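You operate a simulated robot arm through the tools that you are given. There is no shell and no other tool. Be economical: measure what you need, move in short steps, check, and stop when the job is done.

Carry out the task below with a simulated two-armed robot. There is one attempt and no reset: what you move stays moved.

Task
Page both displays to ppm, then flush the saltier plant.
Fine: open its pressure knob, press FLUSH and wait till the display says CLEAN.

It is judged by the outcome, as a careful person would: the job done as asked, and still so three seconds after it is handed in. It fails if anything else is knocked over, pushed out of place, dropped, spilled or broken.

Robot
Two 7-joint arms with two-finger parallel grippers on one trunk, on a base that drives. Base frame: it is fixed to the floor where the robot stands at the start and does not move with it; the origin is under the middle of the robot, x ahead of it, y to its left, z up. Readings come in mm, degrees, newtons and seconds.
The left shoulder is at the start at [50, 177, 1204], the right one opposite. With the tool pointing down near the work surface each hand reaches from about 100 to 640 mm from the robot's upright axis, wherever it stands, measured 20 degrees to its own side. Places, roughly: plant one display key [500, 100, 1300]; plant one door latch [500, 0, 1200]; plant one feed selector [500, 200, 1200]; plant one main switch [500, 100, 1100]; plant one pump selector [500, 100, 1200]; plant one reset button [500, 100, 1200]; plant two display key [500, -200, 1300]; plant two door latch [500, -300, 1200]; plant two feed selector [500, -200, 1200]; plant two main switch [500, -200, 1100]; plant two pump selector [500, -200, 1200]; plant two reset button [500, -300, 1200]. Payload 3.43 kg a hand.
Tool frame (each hand has its own): the origin (TCP) lies between the finger pads and is the grasp point; the fingertips stand 34 mm ahead of it; z points along the fingers, y is the line along which they close. Largest opening 128 mm; finger width 24, thickness 12; the body of the gripper, 48 by 130 mm, starts 96 mm behind the TCP.
Orientation is that of the tool frame in the base frame, as [roll, pitch, yaw] about the fixed x, y, z axes, in that order (R = Rz(yaw) Ry(pitch) Rx(roll)). With the fingers straight down and closing along the base's y, the tool's x points along the base's -x, its y along +y and its z along -z.

Tools
- The arms move only by the tool play_rows. It takes "left_commands", "right_commands" or both (then of equal length, played together; a hand with none holds still); each is a list of rows, each an object (a shift or turn left out is 0, a gripper value left out holds the last) with "delta_pos": the shift along the tool's x, y, z in units of 500 mm (1.0 is 500 mm), a list of three; "delta_rot": the turn, a rotation vector about the tool's x, y, z in units of 45 degrees (1.0 is 45 degrees), a list of three. In form: [{"delta_pos": [tx, ty, tz], "delta_rot": [ax, ay, az]}, ...]. A call has 1 to 12 rows; each row is the pose to reach, as a shift and turn from the pose commanded when the call began, along the tool's axes at that moment. "left_jaw" and "right_jaw" are, for a hand that has rows, the gripper command, from -1 (shut) to 1 (fully open), values between in proportion, set as the call begins (left out, the last holds). A call with a number of a shift or a turn outside -1 to 1 is refused whole. Rows are played at 5 a second. More than 50 mm and 8.6 degrees between two rows, or a gripper value outside its range, and nothing of the call is played. A pose out of reach is approached as far as the arm can. The call stops where the force on the tool passes 40 N (or 10 N more than at its start, if that is more) or the arm is blocked; 0.2 s more then pass. The fingers move at their own pace (about 108 mm/s each) and stop on an object; they squeeze with about 27 N. The grip force told is the motor's: it shows also when the fingers shut on nothing. Time passes only in rows, and 0.2 s behind the last, so rows that repeat a pose let the fingers close. The reply holds the time, the measured pose of the TCP, the force on the tool along the base axes, the opening and the grip force, in the units named above and with some noise, with the torque about the TCP (base axes, N m) and any sound that the robot's microphone picked up, and new pictures: "pictures" is both (left out), scene, wrist or none (wrist: the cameras of the hands that moved).
- Cameras (640 x 400 px; columns grow to the right, rows downward): "scene" is now at [162, -6.5, 1378.5]; the picture's right is [-0.07, -1.00, 0.00], its down [-0.46, 0.03, -0.88] and it looks along [0.88, -0.06, -0.47] (base axes); focal length 214 px, centre (320, 200). "left" rides on the left gripper at [76, 11, -160] in its tool frame; the picture's right is [-0.15, 0.99, 0.00], its down [-0.88, -0.13, -0.46] and it looks along [-0.45, -0.07, 0.89] (tool axes); focal length 234 px, centre (320, 200). "right" rides on the right gripper at [76, -11, -160] in its tool frame; the picture's right is [0.15, 0.99, 0.00], its down [-0.88, 0.13, -0.46] and it looks along [-0.45, 0.07, 0.89] (tool axes); focal length 234 px, centre (320, 200). There is no depth. A picture from a camera that has moved, and an enlarged one, comes with that camera's place and axes in the base frame and with its lens.
- slide_trunk(by): slides the trunk up (or, below 0, down) by that many mm; the arms and the scene camera ride with it, the base frame stays. It gives what a move gives, with no picture.
- base_move(legs): drives the robot by 1 to 6 legs, each [ahead, turn to the left] in mm and degrees, along the robot's own axes; the way and the turn of a leg run together, so that a leg with both is an arc; at most 1500 mm and 180 degrees a leg. The arms and the cameras ride along, it lands a little off, and it stops where it bumps. It gives what a move gives, and a new picture of the scene camera.
- head_to(pan, tilt): turns the head with the scene camera to pan (to the left, within 80 degrees either way) and tilt (down, from -29 to 69), counted from straight ahead of the robot. It gives what a move gives, and a new picture of the scene camera.
- inspect(camera, box): a new picture of the part [left, top, right, bottom] of that camera's present view, enlarged. The clock stands still meanwhile.
- job_done(): hands the job in; it is judged then, once.

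Go step by step. Nothing tells you exact positions but the pictures and the camera data: compare them with the known pose of the tool, close in by small moves and look again before you grip or let go. The budget is 120 turns and 260 pictures, counting those below and the enlarged ones. Unless the task says otherwise, let go and move clear before handing in, and close with one line.

The tools are called after ">>>" by a JSON object that holds its "op" and its "data". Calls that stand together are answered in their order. play_rows: Moves the arms, as the interface text tells. Its arguments: {"type":"object","properties":{"left_commands":{"type":"array","items":{"type":"object","properties":{"delta_pos":{"type":"array","items":{"type":"number"}},"delta_rot":{"type":"array","items":{"type":"number"}}}}},"left_jaw":{"type":"number"},"right_commands":{"type":"array","items":{"type":"object","properties":{"delta_pos":{"type":"array","items":{"type":"number"}},"delta_rot":{"type":"array","items":{"type":"number"}}}}},"right_jaw":{"type":"number"},"pictures":{"type":"string","enum":["both","scene","wrist","none"]}},"required":[]} The other tools are called the same way: slide_trunk (by) slides the trunk up or down; base_move (legs) drives the base; head_to (pan, tilt) turns the head that bears the scene camera; inspect (camera, box) takes an enlarged picture of a part of a camera's view; job_done () hands the job in.

At the start:

```text
time_s: 0.0
left_position: [467.5, 133.7, 1149.4]
left_tcp_rot: [-180.0, 0.1, -179.9]
left_force: [0.2, 0.0, -0.1]
left_ft_torque: [-0.01, 0.0, 0.02]
left_width: 128.0
left_grip_force: 0.1
right_position: [442.1, -248.9, 1000.1]
right_tcp_rot: [180.0, 0.0, -180.0]
right_force: [0.0, 0.0, 0.1]
right_ft_torque: [-0.04, -0.02, -0.03]
right_width: 127.9
right_grip_force: 0.1
trunk travel left (down, up): [-375.0, 26.0]
robot x, y, heading: [1.3, 2.4, -0.0]
head pan, tilt: [-3.9, 27.8]
```

scene: 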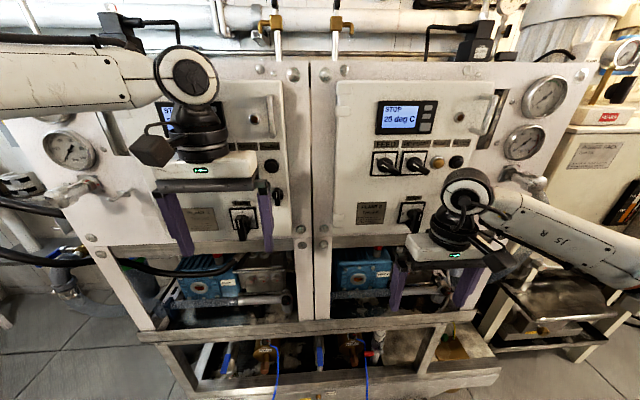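
right: 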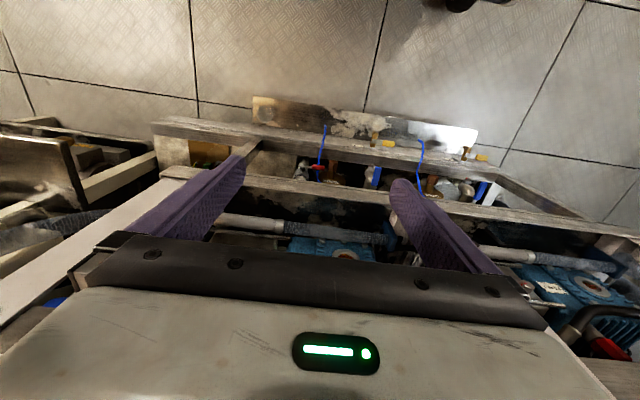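
left: 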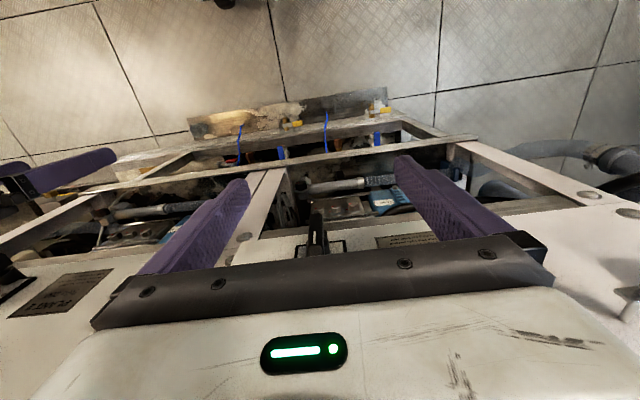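

I see two water-maker plants side by side, with the left arm covering part of plant one. I'll enlarge both panels first.

>>> {"op": "inspect", "data": {"camera": "scene", "box": [330, 60, 600, 240]}}

>>> {"op": "inspect", "data": {"camera": "scene", "box": [30, 60, 320, 250]}}

```text
2.22 times, centred on (465, 150) of scene
camera zoom: at [162.0, -6.5, 1378.5], right [-0.07, -1.0, 0.0], down [-0.46, 0.03, -0.88], along [0.88, -0.06, -0.47], focal length 477 px, centre (-2, 311)
```

zoom: 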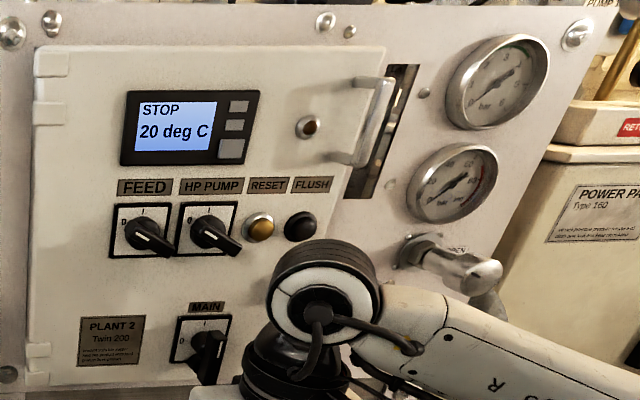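

```text
2.11 times, centred on (175, 155) of scene
camera zoom: at [162.0, -6.5, 1378.5], right [-0.07, -1.0, 0.0], down [-0.46, 0.03, -0.88], along [0.88, -0.06, -0.47], focal length 452 px, centre (625, 295)
```

zoom: 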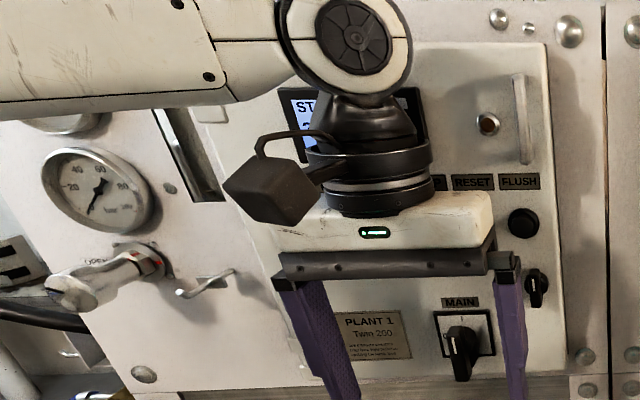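

Both displays seem to read "STOP 20 deg C". The hands are close to the panel, so I'll back the base off to get room to point them forward.

>>> {"op": "base_move", "data": {"legs": [[-200, 0]]}}

>>> {"op": "play_rows", "data": {"left_commands": [{"delta_rot": [0, -0.17, 0]}, {"delta_rot": [0, -0.34, 0]}, {"delta_rot": [0, -0.51, 0]}, {"delta_rot": [0, -0.68, 0]}, {"delta_rot": [0, -0.85, 0]}, {"delta_rot": [0, -1, 0]}], "right_commands": [{"delta_rot": [0, -0.17, 0]}, {"delta_rot": [0, -0.34, 0]}, {"delta_rot": [0, -0.51, 0]}, {"delta_rot": [0, -0.68, 0]}, {"delta_rot": [0, -0.85, 0]}, {"delta_rot": [0, -1, 0]}], "left_jaw": -1, "right_jaw": -1, "pictures": "none"}}

>>> {"op": "play_rows", "data": {"left_commands": [{"delta_rot": [0, -0.17, 0]}, {"delta_rot": [0, -0.34, 0]}, {"delta_rot": [0, -0.51, 0]}, {"delta_rot": [0, -0.68, 0]}, {"delta_rot": [0, -0.85, 0]}, {"delta_rot": [0, -1, 0]}], "right_commands": [{"delta_rot": [0, -0.17, 0]}, {"delta_rot": [0, -0.34, 0]}, {"delta_rot": [0, -0.51, 0]}, {"delta_rot": [0, -0.68, 0]}, {"delta_rot": [0, -0.85, 0]}, {"delta_rot": [0, -1, 0]}]}}

```text
time_s: 1.6
left_position: [264.9, 131.9, 1150.5]
left_tcp_rot: [180.0, 0.1, 180.0]
left_force: [-0.1, 1.1, 0.1]
left_ft_torque: [0.02, -0.02, 0.01]
left_width: 127.8
left_grip_force: 0.0
right_position: [242.4, -249.2, 1000.2]
right_tcp_rot: [179.9, 0.0, 179.9]
right_force: [0.1, -0.1, 0.3]
right_ft_torque: [-0.01, -0.03, 0.02]
right_width: 127.8
right_grip_force: 0.1
trunk travel left (down, up): [-375.0, 26.0]
robot x, y, heading: [-202.4, 2.9, -0.3]
head pan, tilt: [-3.9, 27.8]
camera scene: at [-38.7, -6.5, 1378.7], right [-0.07, -1.0, 0.0], down [-0.46, 0.03, -0.89], along [0.88, -0.06, -0.47], focal length 214 px, centre (320, 200)
```

scene: 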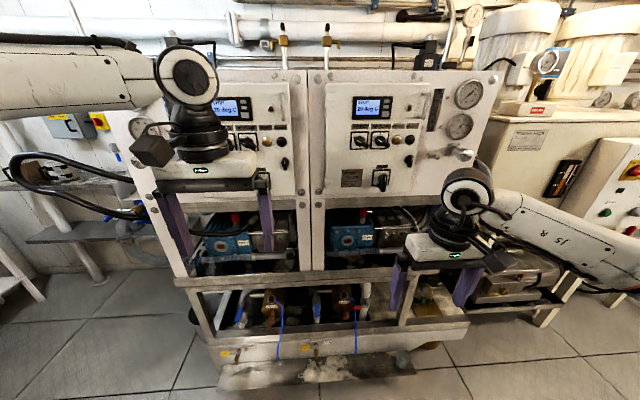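

```text
time_s: 3.0
left_position: [265.2, 132.5, 1150.8]
left_tcp_rot: [-179.6, 45.2, -179.8]
left_force: [-0.6, 1.3, 0.6]
left_ft_torque: [0.03, -0.01, 0.04]
left_width: 0.1
left_grip_force: 26.9
right_position: [242.2, -248.4, 1000.9]
right_tcp_rot: [179.9, 45.1, 179.9]
right_force: [-0.6, -0.1, 0.6]
right_ft_torque: [0.02, 0.01, 0.02]
right_width: 0.0
right_grip_force: 26.5
trunk travel left (down, up): [-375.0, 26.0]
robot x, y, heading: [-201.1, 1.3, 0.1]
head pan, tilt: [-3.9, 27.8]
```

```text
time_s: 4.4
left_position: [274.4, 128.1, 1146.2]
left_tcp_rot: [-20.0, 89.9, -19.8]
left_force: [0.3, -0.1, -0.4]
left_ft_torque: [0.0, 0.04, 0.0]
left_width: 0.1
left_grip_force: 26.7
left hand out of reach, approached as far as the arm can: row 4, 5, 6
right_position: [261.3, -251.6, 999.3]
right_tcp_rot: [179.9, 56.1, 179.9]
right_force: [0.5, 0.0, 0.4]
right_ft_torque: [0.01, -0.03, -0.03]
right_width: 0.0
right_grip_force: 26.6
right hand out of reach, approached as far as the arm can: row 1, 2, 3, 4, 5, 6
trunk travel left (down, up): [-375.0, 26.0]
robot x, y, heading: [-200.4, 0.8, -0.1]
head pan, tilt: [-3.9, 27.8]
camera scene: at [-37.9, -6.4, 1378.6], right [-0.07, -1.0, 0.0], down [-0.46, 0.03, -0.88], along [0.88, -0.06, -0.47], focal length 214 px, centre (320, 200)
camera right: at [87.9, -262.9, 1024.7], right [-0.08, 0.99, -0.12], down [0.11, 0.13, 0.99], along [0.99, 0.07, -0.12], focal length 234 px, centre (320, 200)
camera left: at [116.1, 139.1, 1070.5], right [0.0, 0.99, 0.15], down [-0.46, -0.13, 0.88], along [0.89, -0.06, 0.45], focal length 234 px, centre (320, 200)
```

scene: 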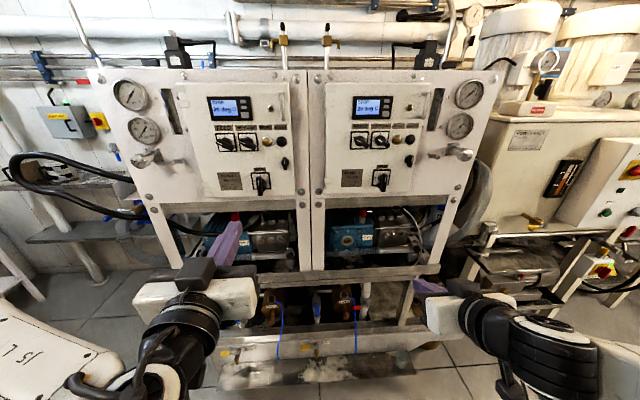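
right: 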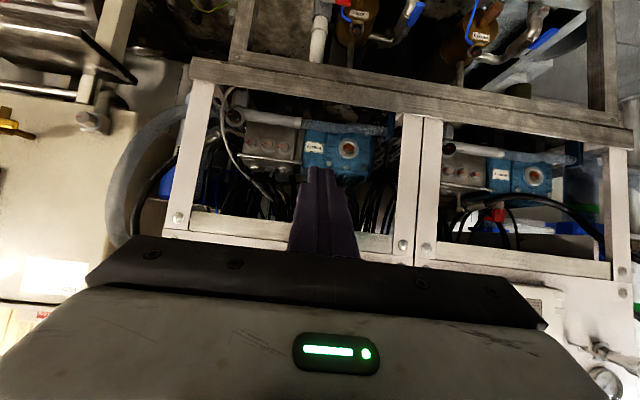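
left: 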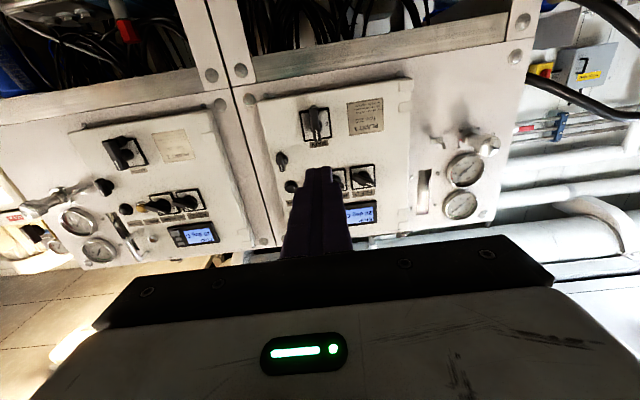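

The view is clear now. I'll enlarge each panel.

>>> {"op": "inspect", "data": {"camera": "scene", "box": [110, 70, 310, 200]}}

>>> {"op": "inspect", "data": {"camera": "scene", "box": [310, 70, 510, 200]}}

>>> {"op": "inspect", "data": {"camera": "scene", "box": [200, 85, 300, 150]}}

>>> {"op": "inspect", "data": {"camera": "scene", "box": [110, 135, 200, 190]}}

>>> {"op": "inspect", "data": {"camera": "scene", "box": [410, 120, 500, 180]}}

```text
3.08 times, centred on (210, 135) of scene
camera zoom: at [-37.9, -6.4, 1378.6], right [-0.07, -1.0, 0.0], down [-0.46, 0.03, -0.88], along [0.88, -0.06, -0.47], focal length 660 px, centre (658, 400)
```

zoom: 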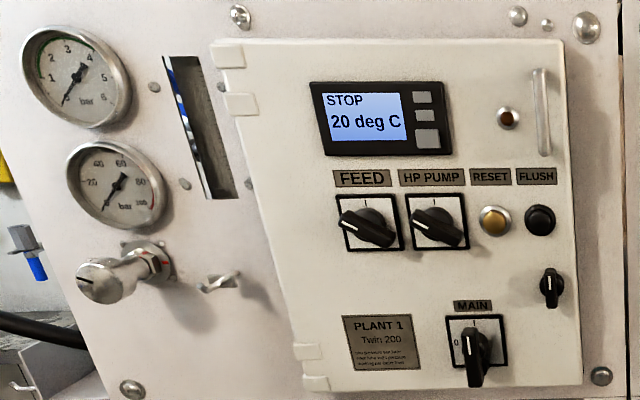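

```text
3.08 times, centred on (410, 135) of scene
camera zoom: at [-37.9, -6.4, 1378.6], right [-0.07, -1.0, 0.0], down [-0.46, 0.03, -0.88], along [0.88, -0.06, -0.47], focal length 660 px, centre (43, 400)
```

zoom: 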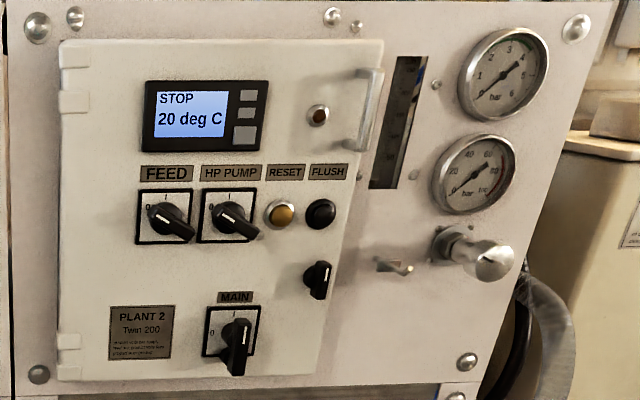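

```text
6.15 times, centred on (250, 118) of scene
camera zoom: at [-37.9, -6.4, 1378.6], right [-0.07, -1.0, 0.0], down [-0.46, 0.03, -0.88], along [0.88, -0.06, -0.47], focal length 1320 px, centre (751, 708)
```

zoom: 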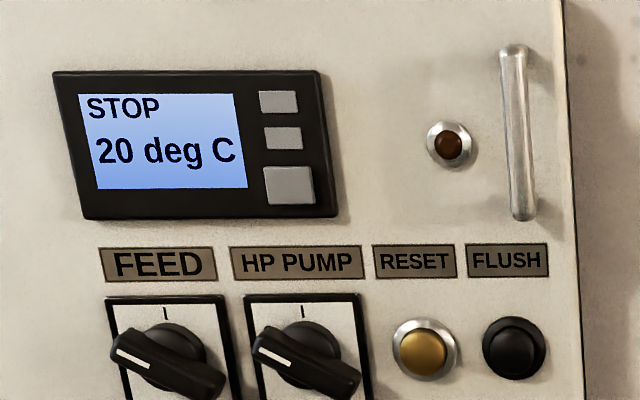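

```text
7.11 times, centred on (155, 162) of scene
camera zoom: at [-37.9, -6.4, 1378.6], right [-0.07, -1.0, 0.0], down [-0.46, 0.03, -0.88], along [0.88, -0.06, -0.47], focal length 1525 px, centre (1493, 467)
```

zoom: 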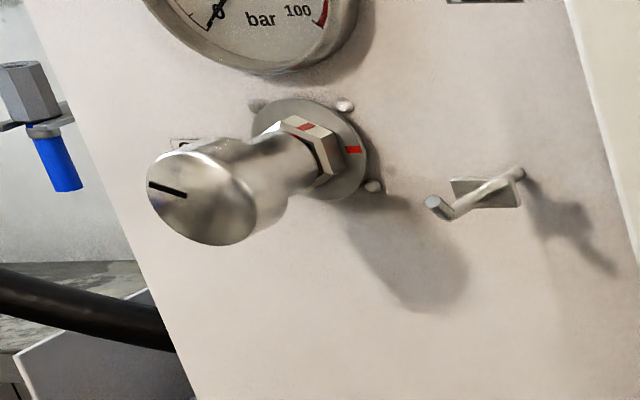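

```text
6.67 times, centred on (455, 150) of scene
camera zoom: at [-37.9, -6.4, 1378.6], right [-0.07, -1.0, 0.0], down [-0.46, 0.03, -0.88], along [0.88, -0.06, -0.47], focal length 1430 px, centre (-580, 533)
```

zoom: 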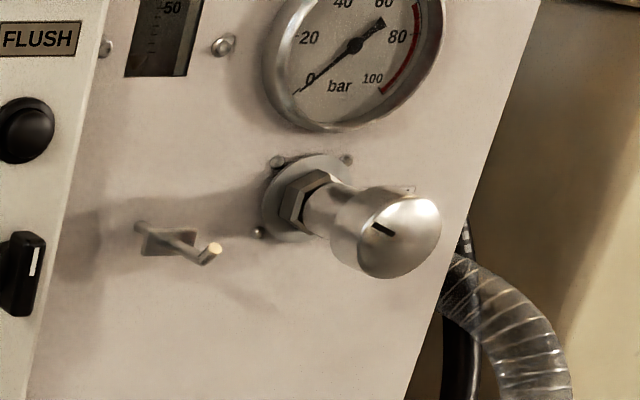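

Both displays show "STOP / 20 deg C", and each has three keys to the right of the screen. I'll raise both hands to get close wrist views of the keys and markings.

>>> {"op": "play_rows", "data": {"left_commands": [{"delta_pos": [-0.05, 0, 0.03]}, {"delta_pos": [-0.1, 0, 0.06]}, {"delta_pos": [-0.15, 0, 0.1]}, {"delta_pos": [-0.2, 0, 0.13]}, {"delta_pos": [-0.25, 0, 0.16]}, {"delta_pos": [-0.3, 0, 0.19]}, {"delta_pos": [-0.32, 0, 0.2]}], "right_commands": [{"delta_pos": [-0.085, 0, 0], "delta_rot": [0, -0.1, 0]}, {"delta_pos": [-0.17, 0, -0.01], "delta_rot": [0, -0.2, 0]}, {"delta_pos": [-0.25, 0, -0.015], "delta_rot": [0, -0.3, 0]}, {"delta_pos": [-0.33, 0, -0.02], "delta_rot": [0, -0.4, 0]}, {"delta_pos": [-0.42, 0, -0.025], "delta_rot": [0, -0.5, 0]}, {"delta_pos": [-0.5, 0, -0.03], "delta_rot": [0, -0.62, 0]}, {"delta_pos": [-0.58, 0, -0.03], "delta_rot": [0, -0.755, 0]}]}}

```text
time_s: 6.0
left_position: [374.8, 127.5, 1306.6]
left_tcp_rot: [26.2, 89.9, 26.1]
left_force: [0.5, -0.7, 0.0]
left_ft_torque: [0.0, -0.01, 0.04]
left_width: 0.0
left_grip_force: 27.6
right_position: [394.3, -255.6, 1231.5]
right_tcp_rot: [179.0, 84.8, 179.6]
right_force: [0.1, -0.4, -0.3]
right_ft_torque: [-0.02, 0.03, 0.02]
right_width: 0.0
right_grip_force: 26.9
right hand out of reach, approached as far as the arm can: row 6, 7
trunk travel left (down, up): [-375.0, 26.0]
robot x, y, heading: [-201.0, -1.3, -0.1]
head pan, tilt: [-3.9, 27.8]
camera scene: at [-37.8, -6.8, 1378.5], right [-0.07, -1.0, 0.0], down [-0.46, 0.03, -0.88], along [0.88, -0.06, -0.47], focal length 214 px, centre (320, 200)
camera right: at [228.7, -268.8, 1168.7], right [-0.02, 0.99, -0.14], down [-0.38, 0.13, 0.92], along [0.93, 0.07, 0.37], focal length 234 px, centre (320, 200)
camera left: at [214.8, 139.1, 1231.1], right [0.0, 0.99, 0.15], down [-0.46, -0.13, 0.88], along [0.89, -0.07, 0.45], focal length 234 px, centre (320, 200)
```

scene: 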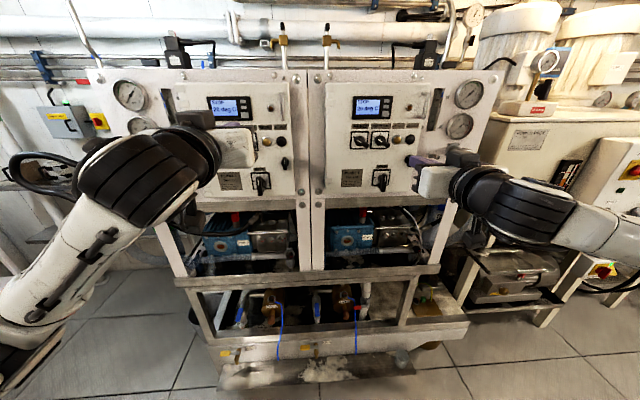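
right: 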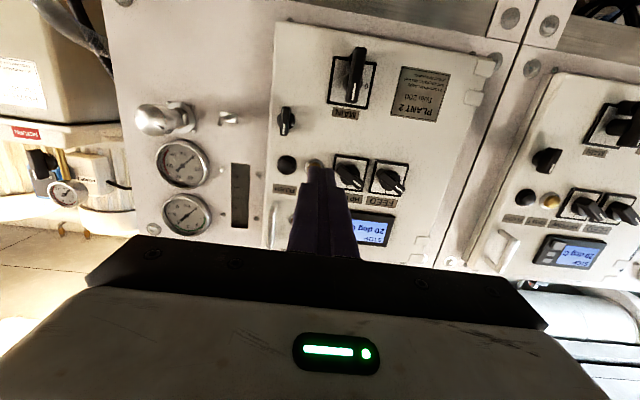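
left: 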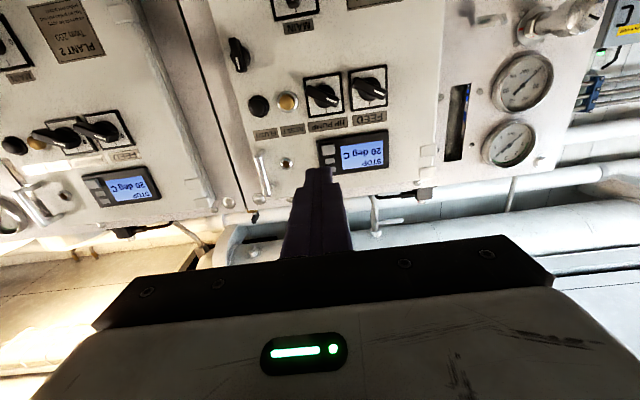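

The wrist views show the panels upside down. I'll enlarge the keys and the pressure knobs.

>>> {"op": "inspect", "data": {"camera": "left", "box": [300, 120, 400, 185]}}

>>> {"op": "inspect", "data": {"camera": "left", "box": [470, 0, 610, 90]}}

>>> {"op": "inspect", "data": {"camera": "right", "box": [120, 80, 260, 170]}}

```text
6.15 times, centred on (350, 152) of left
camera zoom: at [214.8, 139.1, 1231.1], right [0.0, 0.99, 0.15], down [-0.46, -0.13, 0.88], along [0.89, -0.07, 0.45], focal length 1441 px, centre (135, 492)
```

zoom: 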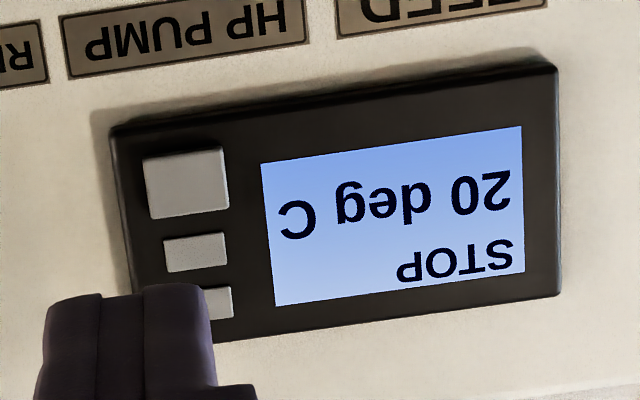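

```text
4.44 times, centred on (540, 45) of left
camera zoom: at [214.8, 139.1, 1231.1], right [0.0, 0.99, 0.15], down [-0.46, -0.13, 0.88], along [0.89, -0.07, 0.45], focal length 1041 px, centre (-658, 889)
```

zoom: 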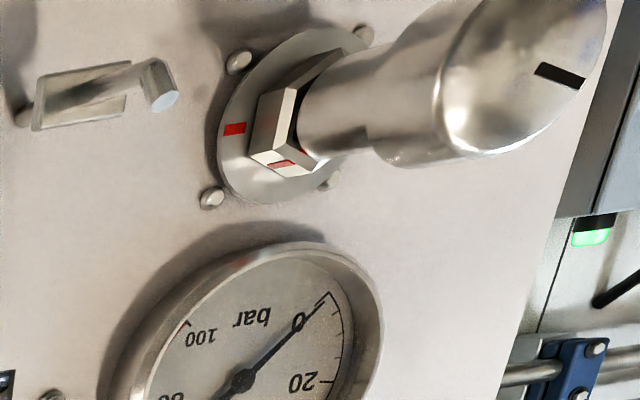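

```text
4.44 times, centred on (190, 125) of right
camera zoom: at [228.7, -268.8, 1168.7], right [-0.02, 0.99, -0.14], down [-0.38, 0.13, 0.92], along [0.93, 0.07, 0.37], focal length 1041 px, centre (898, 533)
```

zoom: 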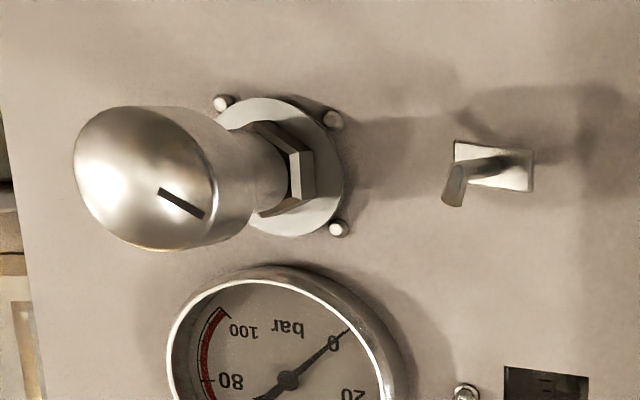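

The large lower key triangulates to about (528, 137, 1315). I'll bring the left closed fingertips in front of it.

>>> {"op": "play_rows", "data": {"left_commands": [{"delta_pos": [-0.007, 0.02, 0.05]}, {"delta_pos": [-0.007, 0.02, 0.1]}, {"delta_pos": [-0.007, 0.02, 0.15]}, {"delta_pos": [-0.007, 0.02, 0.2]}], "pictures": "both"}}

>>> {"op": "inspect", "data": {"camera": "left", "box": [260, 90, 400, 180]}}

>>> {"op": "inspect", "data": {"camera": "scene", "box": [200, 85, 300, 150]}}

```text
time_s: 7.0
left_position: [475.5, 137.3, 1311.5]
left_tcp_rot: [-6.0, 90.0, -5.9]
left_force: [-0.3, -0.2, -0.7]
left_ft_torque: [0.02, -0.02, -0.03]
left_width: 0.0
left_grip_force: 26.8
right_position: [394.4, -254.6, 1230.1]
right_tcp_rot: [179.2, 84.7, 179.7]
right_force: [1.0, 0.3, -0.1]
right_ft_torque: [0.0, -0.01, -0.01]
right_width: 0.2
right_grip_force: 26.6
trunk travel left (down, up): [-375.0, 26.0]
robot x, y, heading: [-202.5, 0.5, -0.3]
head pan, tilt: [-3.9, 27.8]
camera scene: at [-37.6, -6.7, 1378.5], right [-0.07, -1.0, 0.0], down [-0.47, 0.03, -0.88], along [0.88, -0.06, -0.47], focal length 214 px, centre (320, 200)
camera left: at [315.7, 149.1, 1235.2], right [0.0, 0.99, 0.15], down [-0.46, -0.13, 0.88], along [0.89, -0.07, 0.45], focal length 234 px, centre (320, 200)
```

scene: 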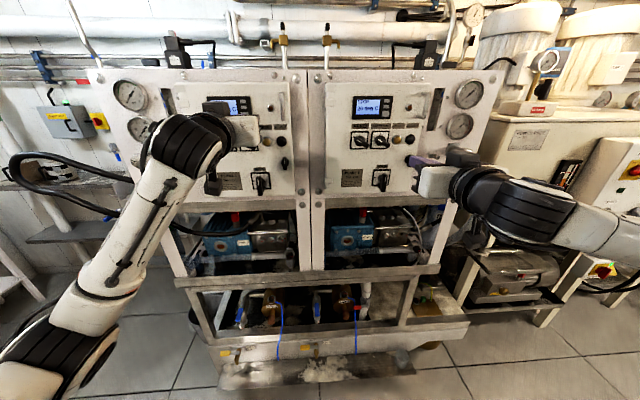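
left: 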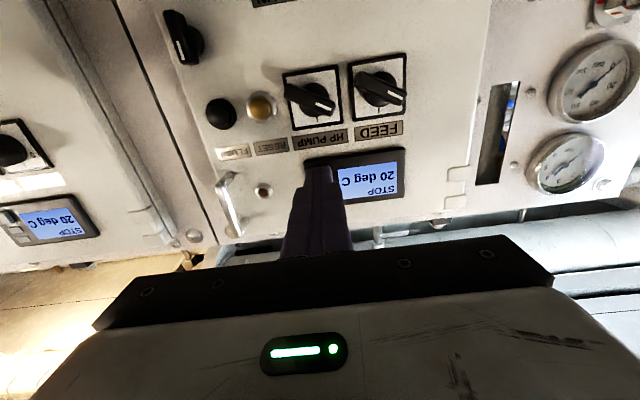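

```text
4.44 times, centred on (330, 135) of left
camera zoom: at [315.7, 149.1, 1235.2], right [0.0, 0.99, 0.15], down [-0.46, -0.13, 0.88], along [0.89, -0.07, 0.45], focal length 1041 px, centre (276, 489)
```

zoom: 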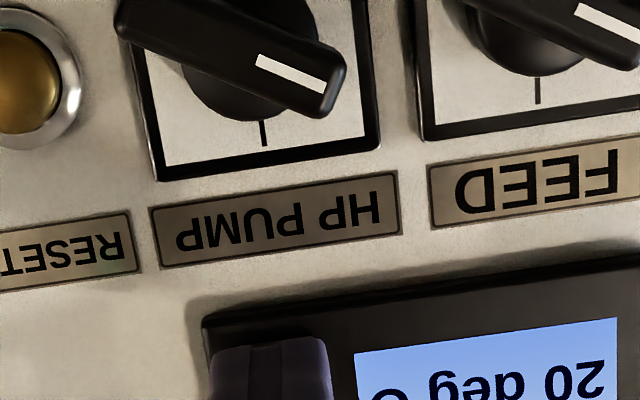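

```text
6.15 times, centred on (250, 118) of scene
camera zoom: at [-37.6, -6.7, 1378.5], right [-0.07, -1.0, 0.0], down [-0.47, 0.03, -0.88], along [0.88, -0.06, -0.47], focal length 1320 px, centre (751, 708)
```

zoom: 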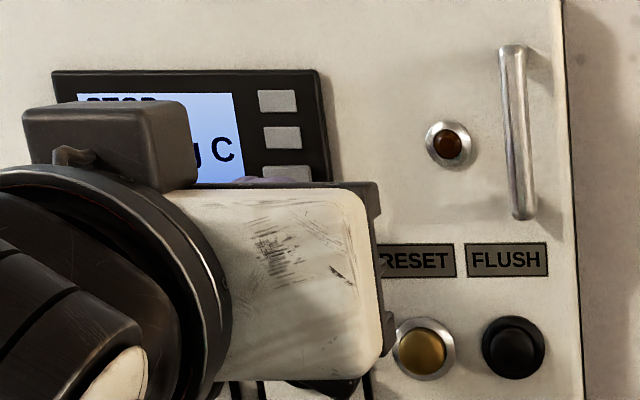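

The fingertips cover the big key, about 18 mm short of it. I'll push in gently and come back.

>>> {"op": "play_rows", "data": {"left_commands": [{"delta_pos": [0, 0, 0.02]}, {"delta_pos": [0, 0, 0.03]}, {"delta_pos": [0, 0, 0.036]}, {"delta_pos": [0, 0, 0.04]}], "pictures": "wrist"}}

>>> {"op": "inspect", "data": {"camera": "left", "box": [290, 140, 420, 220]}}

```text
time_s: 8.0
left_position: [493.5, 139.2, 1310.4]
left_tcp_rot: [-10.4, 89.9, -10.3]
left_force: [-0.4, 0.1, 0.0]
left_ft_torque: [-0.01, -0.02, -0.04]
left_width: 0.0
left_grip_force: 27.0
right_position: [393.0, -254.5, 1231.4]
right_tcp_rot: [179.3, 84.9, 179.7]
right_force: [-1.0, -0.8, -0.5]
right_ft_torque: [0.0, 0.0, -0.01]
right_width: 0.0
right_grip_force: 26.9
trunk travel left (down, up): [-375.0, 26.0]
robot x, y, heading: [-201.5, -1.8, -0.1]
head pan, tilt: [-3.9, 27.8]
camera left: at [335.1, 149.4, 1234.9], right [0.0, 0.99, 0.15], down [-0.46, -0.13, 0.88], along [0.89, -0.07, 0.45], focal length 234 px, centre (320, 200)
```

left: 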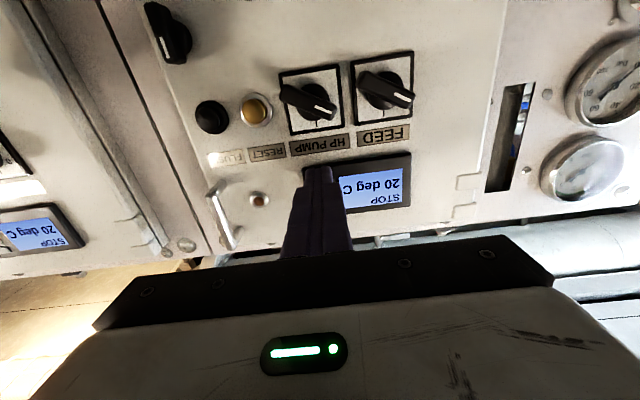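

```text
4.92 times, centred on (355, 180) of left
camera zoom: at [335.1, 149.4, 1234.9], right [0.0, 0.99, 0.15], down [-0.46, -0.13, 0.88], along [0.89, -0.07, 0.45], focal length 1153 px, centre (148, 298)
```

zoom: 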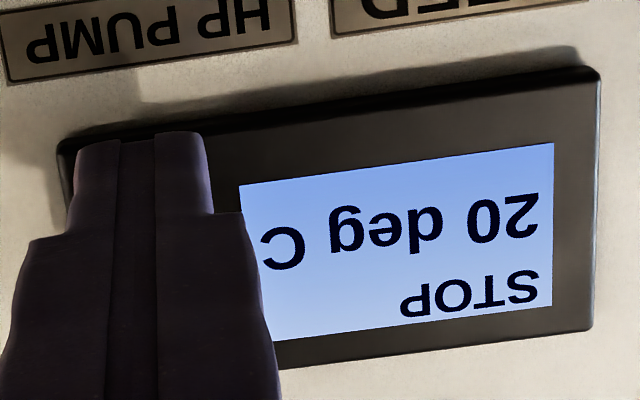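

Close to contact and well placed over the big key. Pushing a few millimetres more.

>>> {"op": "play_rows", "data": {"left_commands": [{"delta_pos": [0, 0, 0.004]}, {"delta_pos": [0, 0, 0.008]}, {"delta_pos": [0, 0, 0.012]}], "pictures": "none"}}

>>> {"op": "inspect", "data": {"camera": "left", "box": [290, 140, 420, 220]}}

```text
time_s: 8.8
left_position: [499.6, 137.5, 1311.5]
left_tcp_rot: [-14.1, 89.9, -14.3]
left_force: [-2.0, -0.7, -2.0]
left_ft_torque: [-0.02, 0.05, -0.01]
left_width: 0.0
left_grip_force: 27.0
right_position: [393.5, -254.2, 1232.5]
right_tcp_rot: [179.1, 84.8, 179.7]
right_force: [-0.3, -0.5, -0.8]
right_ft_torque: [0.0, 0.01, 0.0]
right_width: 0.0
right_grip_force: 26.7
trunk travel left (down, up): [-375.0, 26.0]
robot x, y, heading: [-200.9, -1.9, 0.0]
head pan, tilt: [-3.9, 27.8]
heard: click
```

```text
4.92 times, centred on (355, 180) of left
camera zoom: at [340.6, 149.2, 1235.2], right [0.0, 0.99, 0.15], down [-0.46, -0.13, 0.88], along [0.89, -0.07, 0.45], focal length 1153 px, centre (148, 298)
```

zoom: 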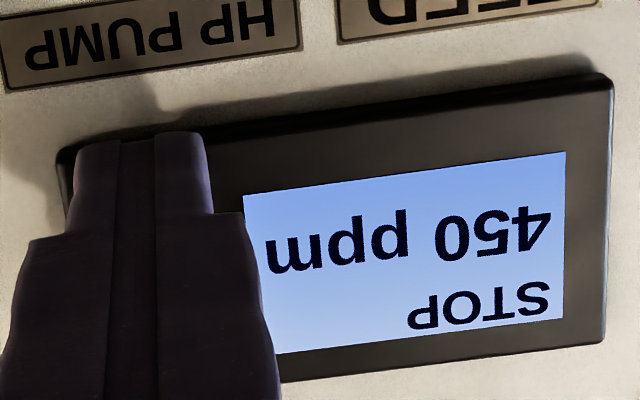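

Plant one now reads 450 ppm. I'll retract the left hand and bring the right in front of plant two's big key at about (528, -211, 1315).

>>> {"op": "play_rows", "data": {"left_commands": [{"delta_pos": [0, 0, -0.04]}, {"delta_pos": [0, 0, -0.1]}, {"delta_pos": [0, 0, -0.16]}, {"delta_pos": [0, 0, -0.2]}], "right_commands": [{"delta_pos": [-0.06, 0.02, 0.02], "delta_rot": [0, -0.03, 0]}, {"delta_pos": [-0.11, 0.04, 0.06], "delta_rot": [0, -0.06, 0]}, {"delta_pos": [-0.15, 0.065, 0.1], "delta_rot": [0, -0.09, 0]}, {"delta_pos": [-0.173, 0.086, 0.147], "delta_rot": [0, -0.116, 0]}]}}

>>> {"op": "inspect", "data": {"camera": "right", "box": [260, 90, 420, 190]}}

>>> {"op": "inspect", "data": {"camera": "scene", "box": [340, 85, 440, 150]}}

```text
time_s: 9.8
left_position: [398.2, 138.7, 1312.3]
left_tcp_rot: [-52.1, 89.9, -52.0]
left_force: [-0.1, -0.3, 0.5]
left_ft_torque: [0.04, 0.04, -0.03]
left_width: 0.2
left_grip_force: 26.5
right_position: [473.3, -209.9, 1309.4]
right_tcp_rot: [176.5, 90.0, 177.1]
right_force: [0.3, -0.3, -0.4]
right_ft_torque: [-0.03, 0.0, 0.0]
right_width: 0.1
right_grip_force: 27.2
trunk travel left (down, up): [-375.0, 26.0]
robot x, y, heading: [-200.1, -0.7, 0.1]
head pan, tilt: [-3.9, 27.8]
camera scene: at [-38.0, -6.1, 1378.5], right [-0.07, -1.0, 0.0], down [-0.46, 0.03, -0.88], along [0.88, -0.06, -0.47], focal length 214 px, centre (320, 200)
camera right: at [315.2, -223.8, 1232.8], right [-0.01, 0.99, -0.15], down [-0.46, 0.13, 0.88], along [0.89, 0.08, 0.45], focal length 234 px, centre (320, 200)
camera left: at [239.5, 150.9, 1236.0], right [0.0, 0.99, 0.15], down [-0.46, -0.13, 0.88], along [0.89, -0.07, 0.45], focal length 234 px, centre (320, 200)
```

scene: 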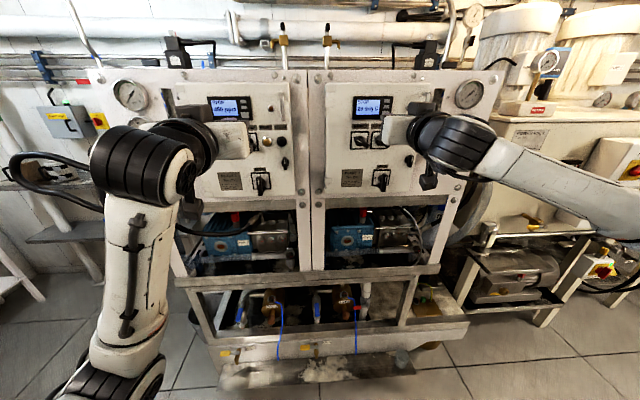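
right: 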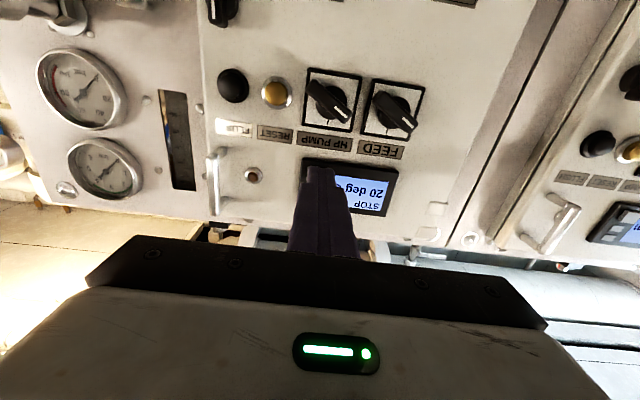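
left: 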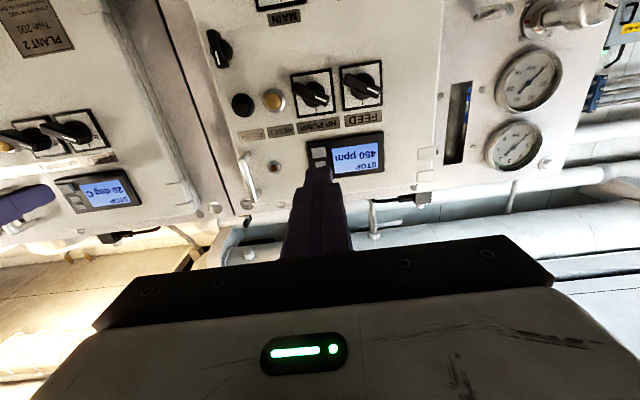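

```text
4.00 times, centred on (340, 140) of right
camera zoom: at [315.2, -223.8, 1232.8], right [-0.01, 0.99, -0.15], down [-0.46, 0.13, 0.88], along [0.89, 0.08, 0.45], focal length 937 px, centre (240, 440)
```

zoom: 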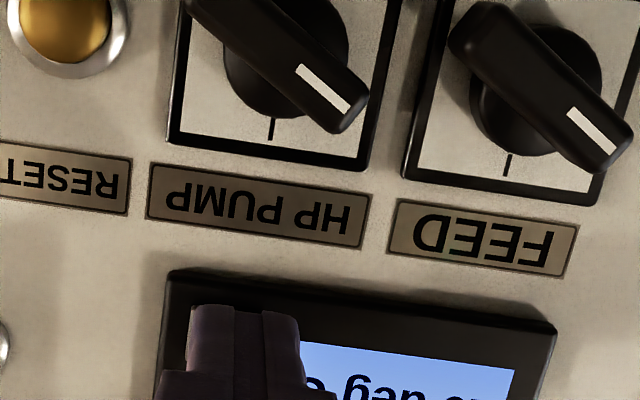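

```text
6.15 times, centred on (390, 118) of scene
camera zoom: at [-38.0, -6.1, 1378.5], right [-0.07, -1.0, 0.0], down [-0.46, 0.03, -0.88], along [0.88, -0.06, -0.47], focal length 1320 px, centre (-111, 708)
```

zoom: 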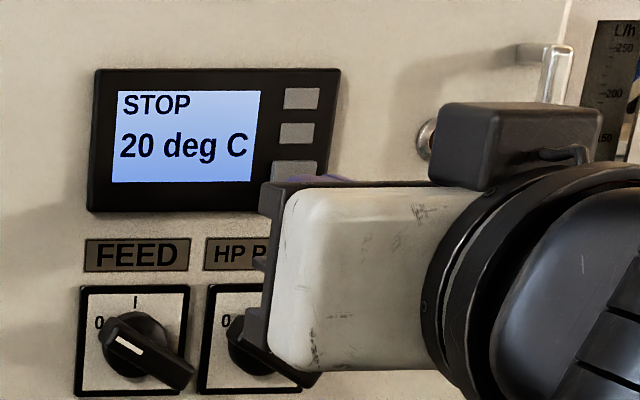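

Fingers are aligned with plant two's big key. Pushing forward about 26 mm.

>>> {"op": "play_rows", "data": {"right_commands": [{"delta_pos": [0, 0, 0.02]}, {"delta_pos": [0, 0, 0.036]}, {"delta_pos": [0, 0, 0.044]}, {"delta_pos": [0, 0, 0.048]}, {"delta_pos": [0, 0, 0.053]}], "pictures": "none"}}

>>> {"op": "inspect", "data": {"camera": "scene", "box": [340, 85, 440, 150]}}

```text
time_s: 11.0
left_position: [399.3, 139.1, 1312.8]
left_tcp_rot: [-13.7, 89.9, -13.7]
left_force: [-0.8, 0.0, -0.2]
left_ft_torque: [-0.02, 0.0, 0.03]
left_width: 0.1
left_grip_force: 27.2
right_position: [499.1, -210.2, 1310.0]
right_tcp_rot: [29.5, 89.9, 30.1]
right_force: [-2.9, -1.6, 0.3]
right_ft_torque: [-0.02, 0.01, 0.0]
right_width: 0.0
right_grip_force: 26.8
trunk travel left (down, up): [-375.0, 26.0]
robot x, y, heading: [-200.0, -2.1, -0.1]
head pan, tilt: [-3.9, 27.8]
heard: click
```

```text
6.15 times, centred on (390, 118) of scene
camera zoom: at [-38.6, -6.6, 1378.6], right [-0.07, -1.0, 0.0], down [-0.46, 0.03, -0.89], along [0.88, -0.06, -0.47], focal length 1320 px, centre (-111, 708)
```

zoom: 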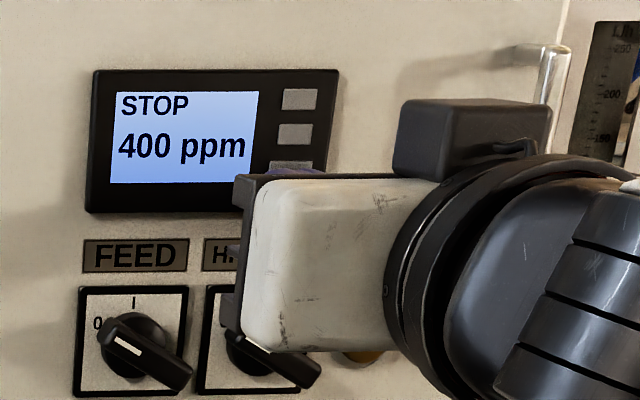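

Plant two reads 400 ppm, so plant one, at 450 ppm, is the saltier. I'll retract the right hand and bring the left in front of plant one's pressure knob, at about (489, 397, 1218).

>>> {"op": "play_rows", "data": {"left_commands": [{"delta_pos": [0.032, 0.086, 0]}, {"delta_pos": [0.064, 0.172, 0]}, {"delta_pos": [0.096, 0.258, 0]}, {"delta_pos": [0.128, 0.344, 0]}, {"delta_pos": [0.16, 0.43, 0]}, {"delta_pos": [0.19, 0.516, 0]}], "right_commands": [{"delta_pos": [0, 0, -0.05]}, {"delta_pos": [0, 0, -0.12]}, {"delta_pos": [0, -0.05, -0.18]}, {"delta_pos": [0.04, -0.1, -0.2]}, {"delta_pos": [0.08, -0.15, -0.2]}, {"delta_pos": [0.1, -0.2, -0.2]}], "left_jaw": 0}}

>>> {"op": "inspect", "data": {"camera": "left", "box": [260, 60, 420, 160]}}

>>> {"op": "inspect", "data": {"camera": "scene", "box": [110, 70, 310, 200]}}

```text
time_s: 12.4
left_position: [398.4, 397.0, 1216.6]
left_tcp_rot: [-8.3, 89.8, -8.2]
left_force: [-0.1, 0.1, -0.9]
left_ft_torque: [0.0, -0.03, 0.0]
left_width: 63.9
left_grip_force: 0.1
right_position: [401.5, -309.6, 1261.1]
right_tcp_rot: [4.9, 89.8, 5.4]
right_force: [-0.4, 0.7, -0.8]
right_ft_torque: [-0.02, 0.03, -0.01]
right_width: 0.2
right_grip_force: 27.0
trunk travel left (down, up): [-375.0, 26.0]
robot x, y, heading: [-198.8, 2.3, -0.1]
head pan, tilt: [-3.9, 27.8]
camera scene: at [-38.6, -6.1, 1378.7], right [-0.07, -1.0, 0.0], down [-0.46, 0.03, -0.89], along [0.88, -0.06, -0.47], focal length 214 px, centre (320, 200)
camera right: at [243.0, -324.1, 1184.0], right [-0.01, 0.99, -0.15], down [-0.46, 0.13, 0.88], along [0.89, 0.08, 0.45], focal length 234 px, centre (320, 200)
camera left: at [239.0, 407.6, 1139.7], right [0.0, 0.99, 0.15], down [-0.46, -0.13, 0.88], along [0.89, -0.07, 0.45], focal length 234 px, centre (320, 200)
```

scene: 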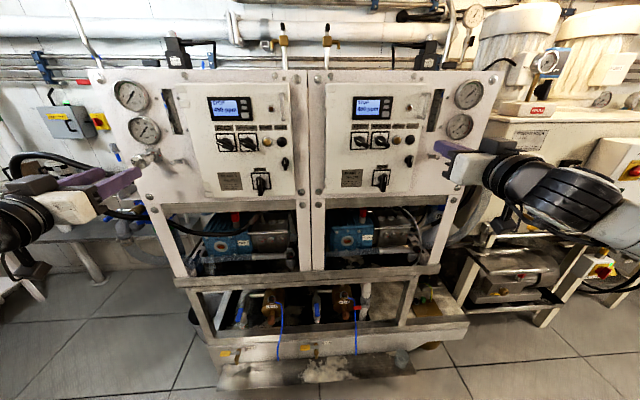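
right: 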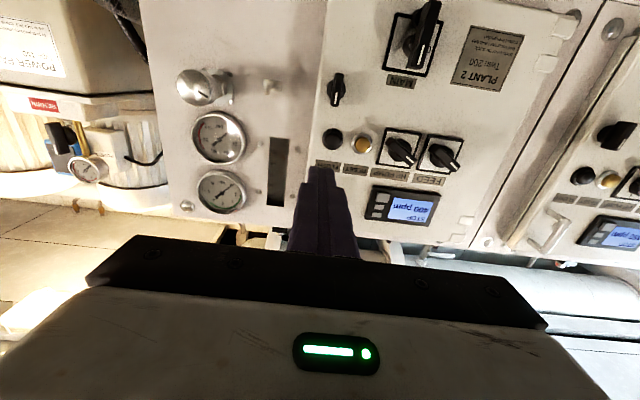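
left: 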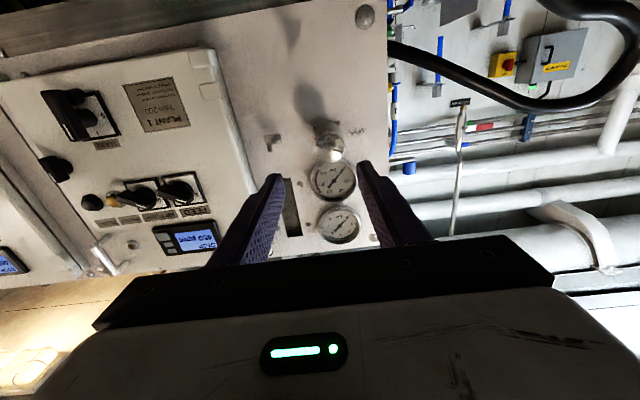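

```text
4.00 times, centred on (340, 110) of left
camera zoom: at [239.0, 407.6, 1139.7], right [0.0, 0.99, 0.15], down [-0.46, -0.13, 0.88], along [0.89, -0.07, 0.45], focal length 937 px, centre (240, 560)
```

zoom: 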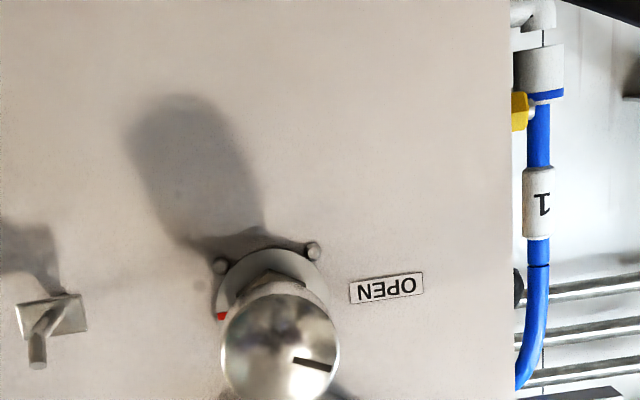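

```text
3.08 times, centred on (210, 135) of scene
camera zoom: at [-38.6, -6.1, 1378.7], right [-0.07, -1.0, 0.0], down [-0.46, 0.03, -0.89], along [0.88, -0.06, -0.47], focal length 660 px, centre (658, 400)
```

zoom: 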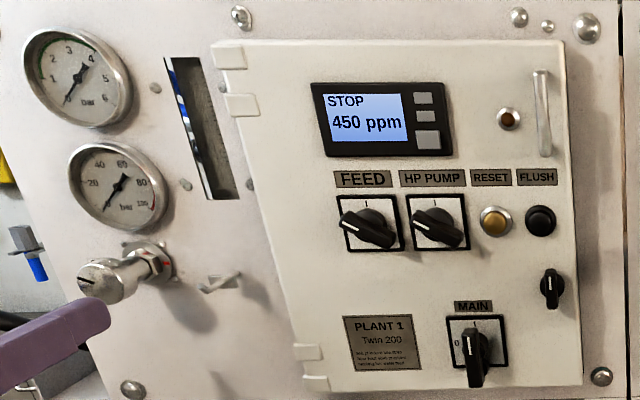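

I'll look closely at the OPEN label and the knob marks on both plants before gripping.

>>> {"op": "inspect", "data": {"camera": "left", "box": [305, 115, 375, 160]}}

>>> {"op": "inspect", "data": {"camera": "scene", "box": [125, 135, 195, 180]}}

>>> {"op": "inspect", "data": {"camera": "right", "box": [150, 50, 250, 120]}}

```text
8.89 times, centred on (340, 138) of left
camera zoom: at [239.0, 407.6, 1139.7], right [0.0, 0.99, 0.15], down [-0.46, -0.13, 0.88], along [0.89, -0.07, 0.45], focal length 2082 px, centre (142, 756)
```

zoom: 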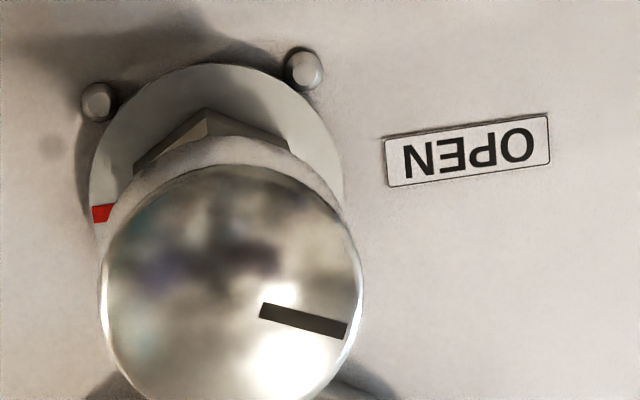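

```text
8.89 times, centred on (160, 158) of scene
camera zoom: at [-38.6, -6.1, 1378.7], right [-0.07, -1.0, 0.0], down [-0.46, 0.03, -0.89], along [0.88, -0.06, -0.47], focal length 1906 px, centre (1742, 578)
```

zoom: 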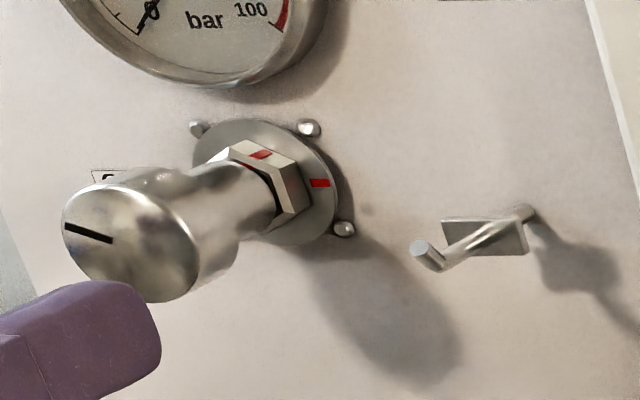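

```text
5.71 times, centred on (200, 85) of right
camera zoom: at [243.0, -324.1, 1184.0], right [-0.01, 0.99, -0.15], down [-0.46, 0.13, 0.88], along [0.89, 0.08, 0.45], focal length 1338 px, centre (1006, 857)
```

zoom: 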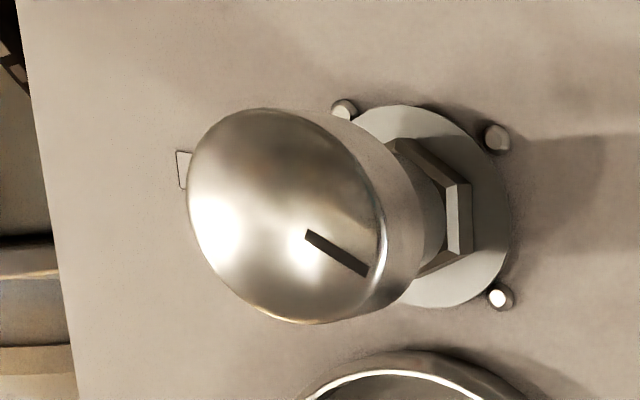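

Both marks point the same way, left and slightly up. Plant one's knob axis is at about (y 407, z 1208) with its face at x ≈ 502. I'll move in around it with the jaws open and check before closing.

>>> {"op": "play_rows", "data": {"left_commands": [{"delta_pos": [0.017, 0.021, 0.05]}, {"delta_pos": [0.017, 0.021, 0.1]}, {"delta_pos": [0.017, 0.021, 0.15]}], "pictures": "both"}}

>>> {"op": "inspect", "data": {"camera": "left", "box": [240, 80, 400, 180]}}

>>> {"op": "inspect", "data": {"camera": "scene", "box": [110, 120, 210, 185]}}

```text
time_s: 13.2
left_position: [476.4, 408.3, 1206.4]
left_tcp_rot: [-9.8, 90.0, -9.7]
left_force: [0.0, 1.2, 0.0]
left_ft_torque: [0.02, -0.01, -0.02]
left_width: 63.9
left_grip_force: 0.0
right_position: [401.5, -310.9, 1258.7]
right_tcp_rot: [91.5, 89.9, 92.2]
right_force: [0.5, -0.4, 0.5]
right_ft_torque: [0.03, 0.03, 0.02]
right_width: 0.1
right_grip_force: 27.3
trunk travel left (down, up): [-375.0, 26.0]
robot x, y, heading: [-202.9, -0.6, 0.3]
head pan, tilt: [-3.9, 27.8]
camera scene: at [-37.6, -6.5, 1378.5], right [-0.07, -1.0, 0.0], down [-0.47, 0.03, -0.88], along [0.88, -0.06, -0.47], focal length 214 px, centre (320, 200)
camera left: at [317.3, 418.8, 1130.5], right [0.0, 0.99, 0.15], down [-0.46, -0.13, 0.88], along [0.89, -0.07, 0.45], focal length 234 px, centre (320, 200)
```

scene: 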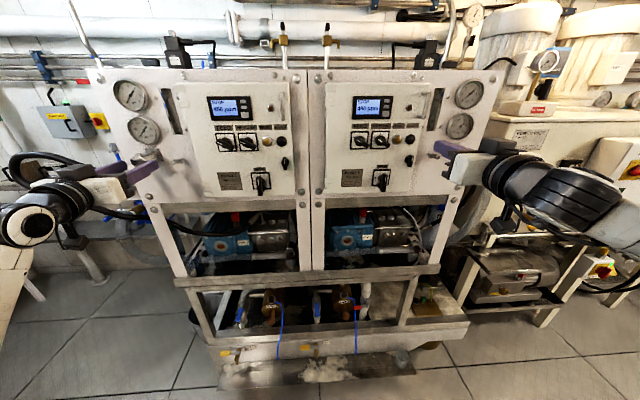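
left: 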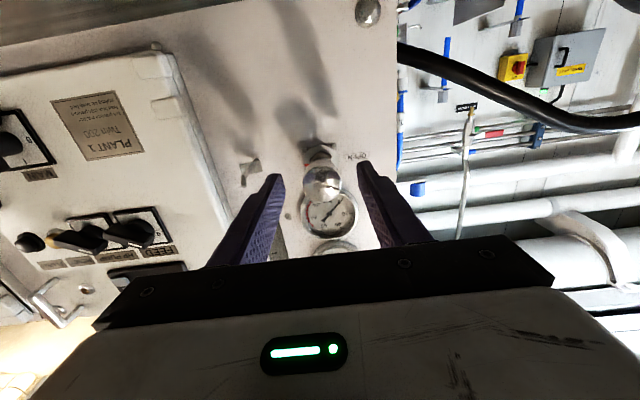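

```text
4.00 times, centred on (320, 130) of left
camera zoom: at [317.3, 418.8, 1130.5], right [0.0, 0.99, 0.15], down [-0.46, -0.13, 0.88], along [0.89, -0.07, 0.45], focal length 937 px, centre (320, 480)
```

zoom: 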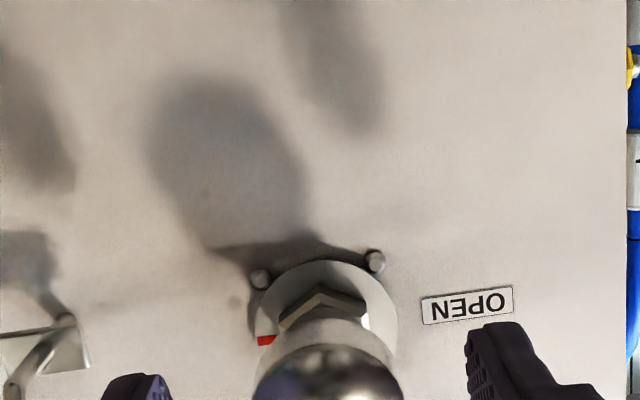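

```text
6.15 times, centred on (160, 152) of scene
camera zoom: at [-37.6, -6.5, 1378.5], right [-0.07, -1.0, 0.0], down [-0.47, 0.03, -0.88], along [0.88, -0.06, -0.47], focal length 1320 px, centre (1305, 492)
```

zoom: 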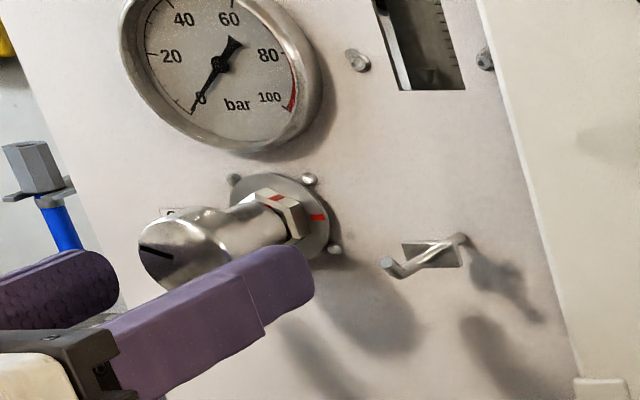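

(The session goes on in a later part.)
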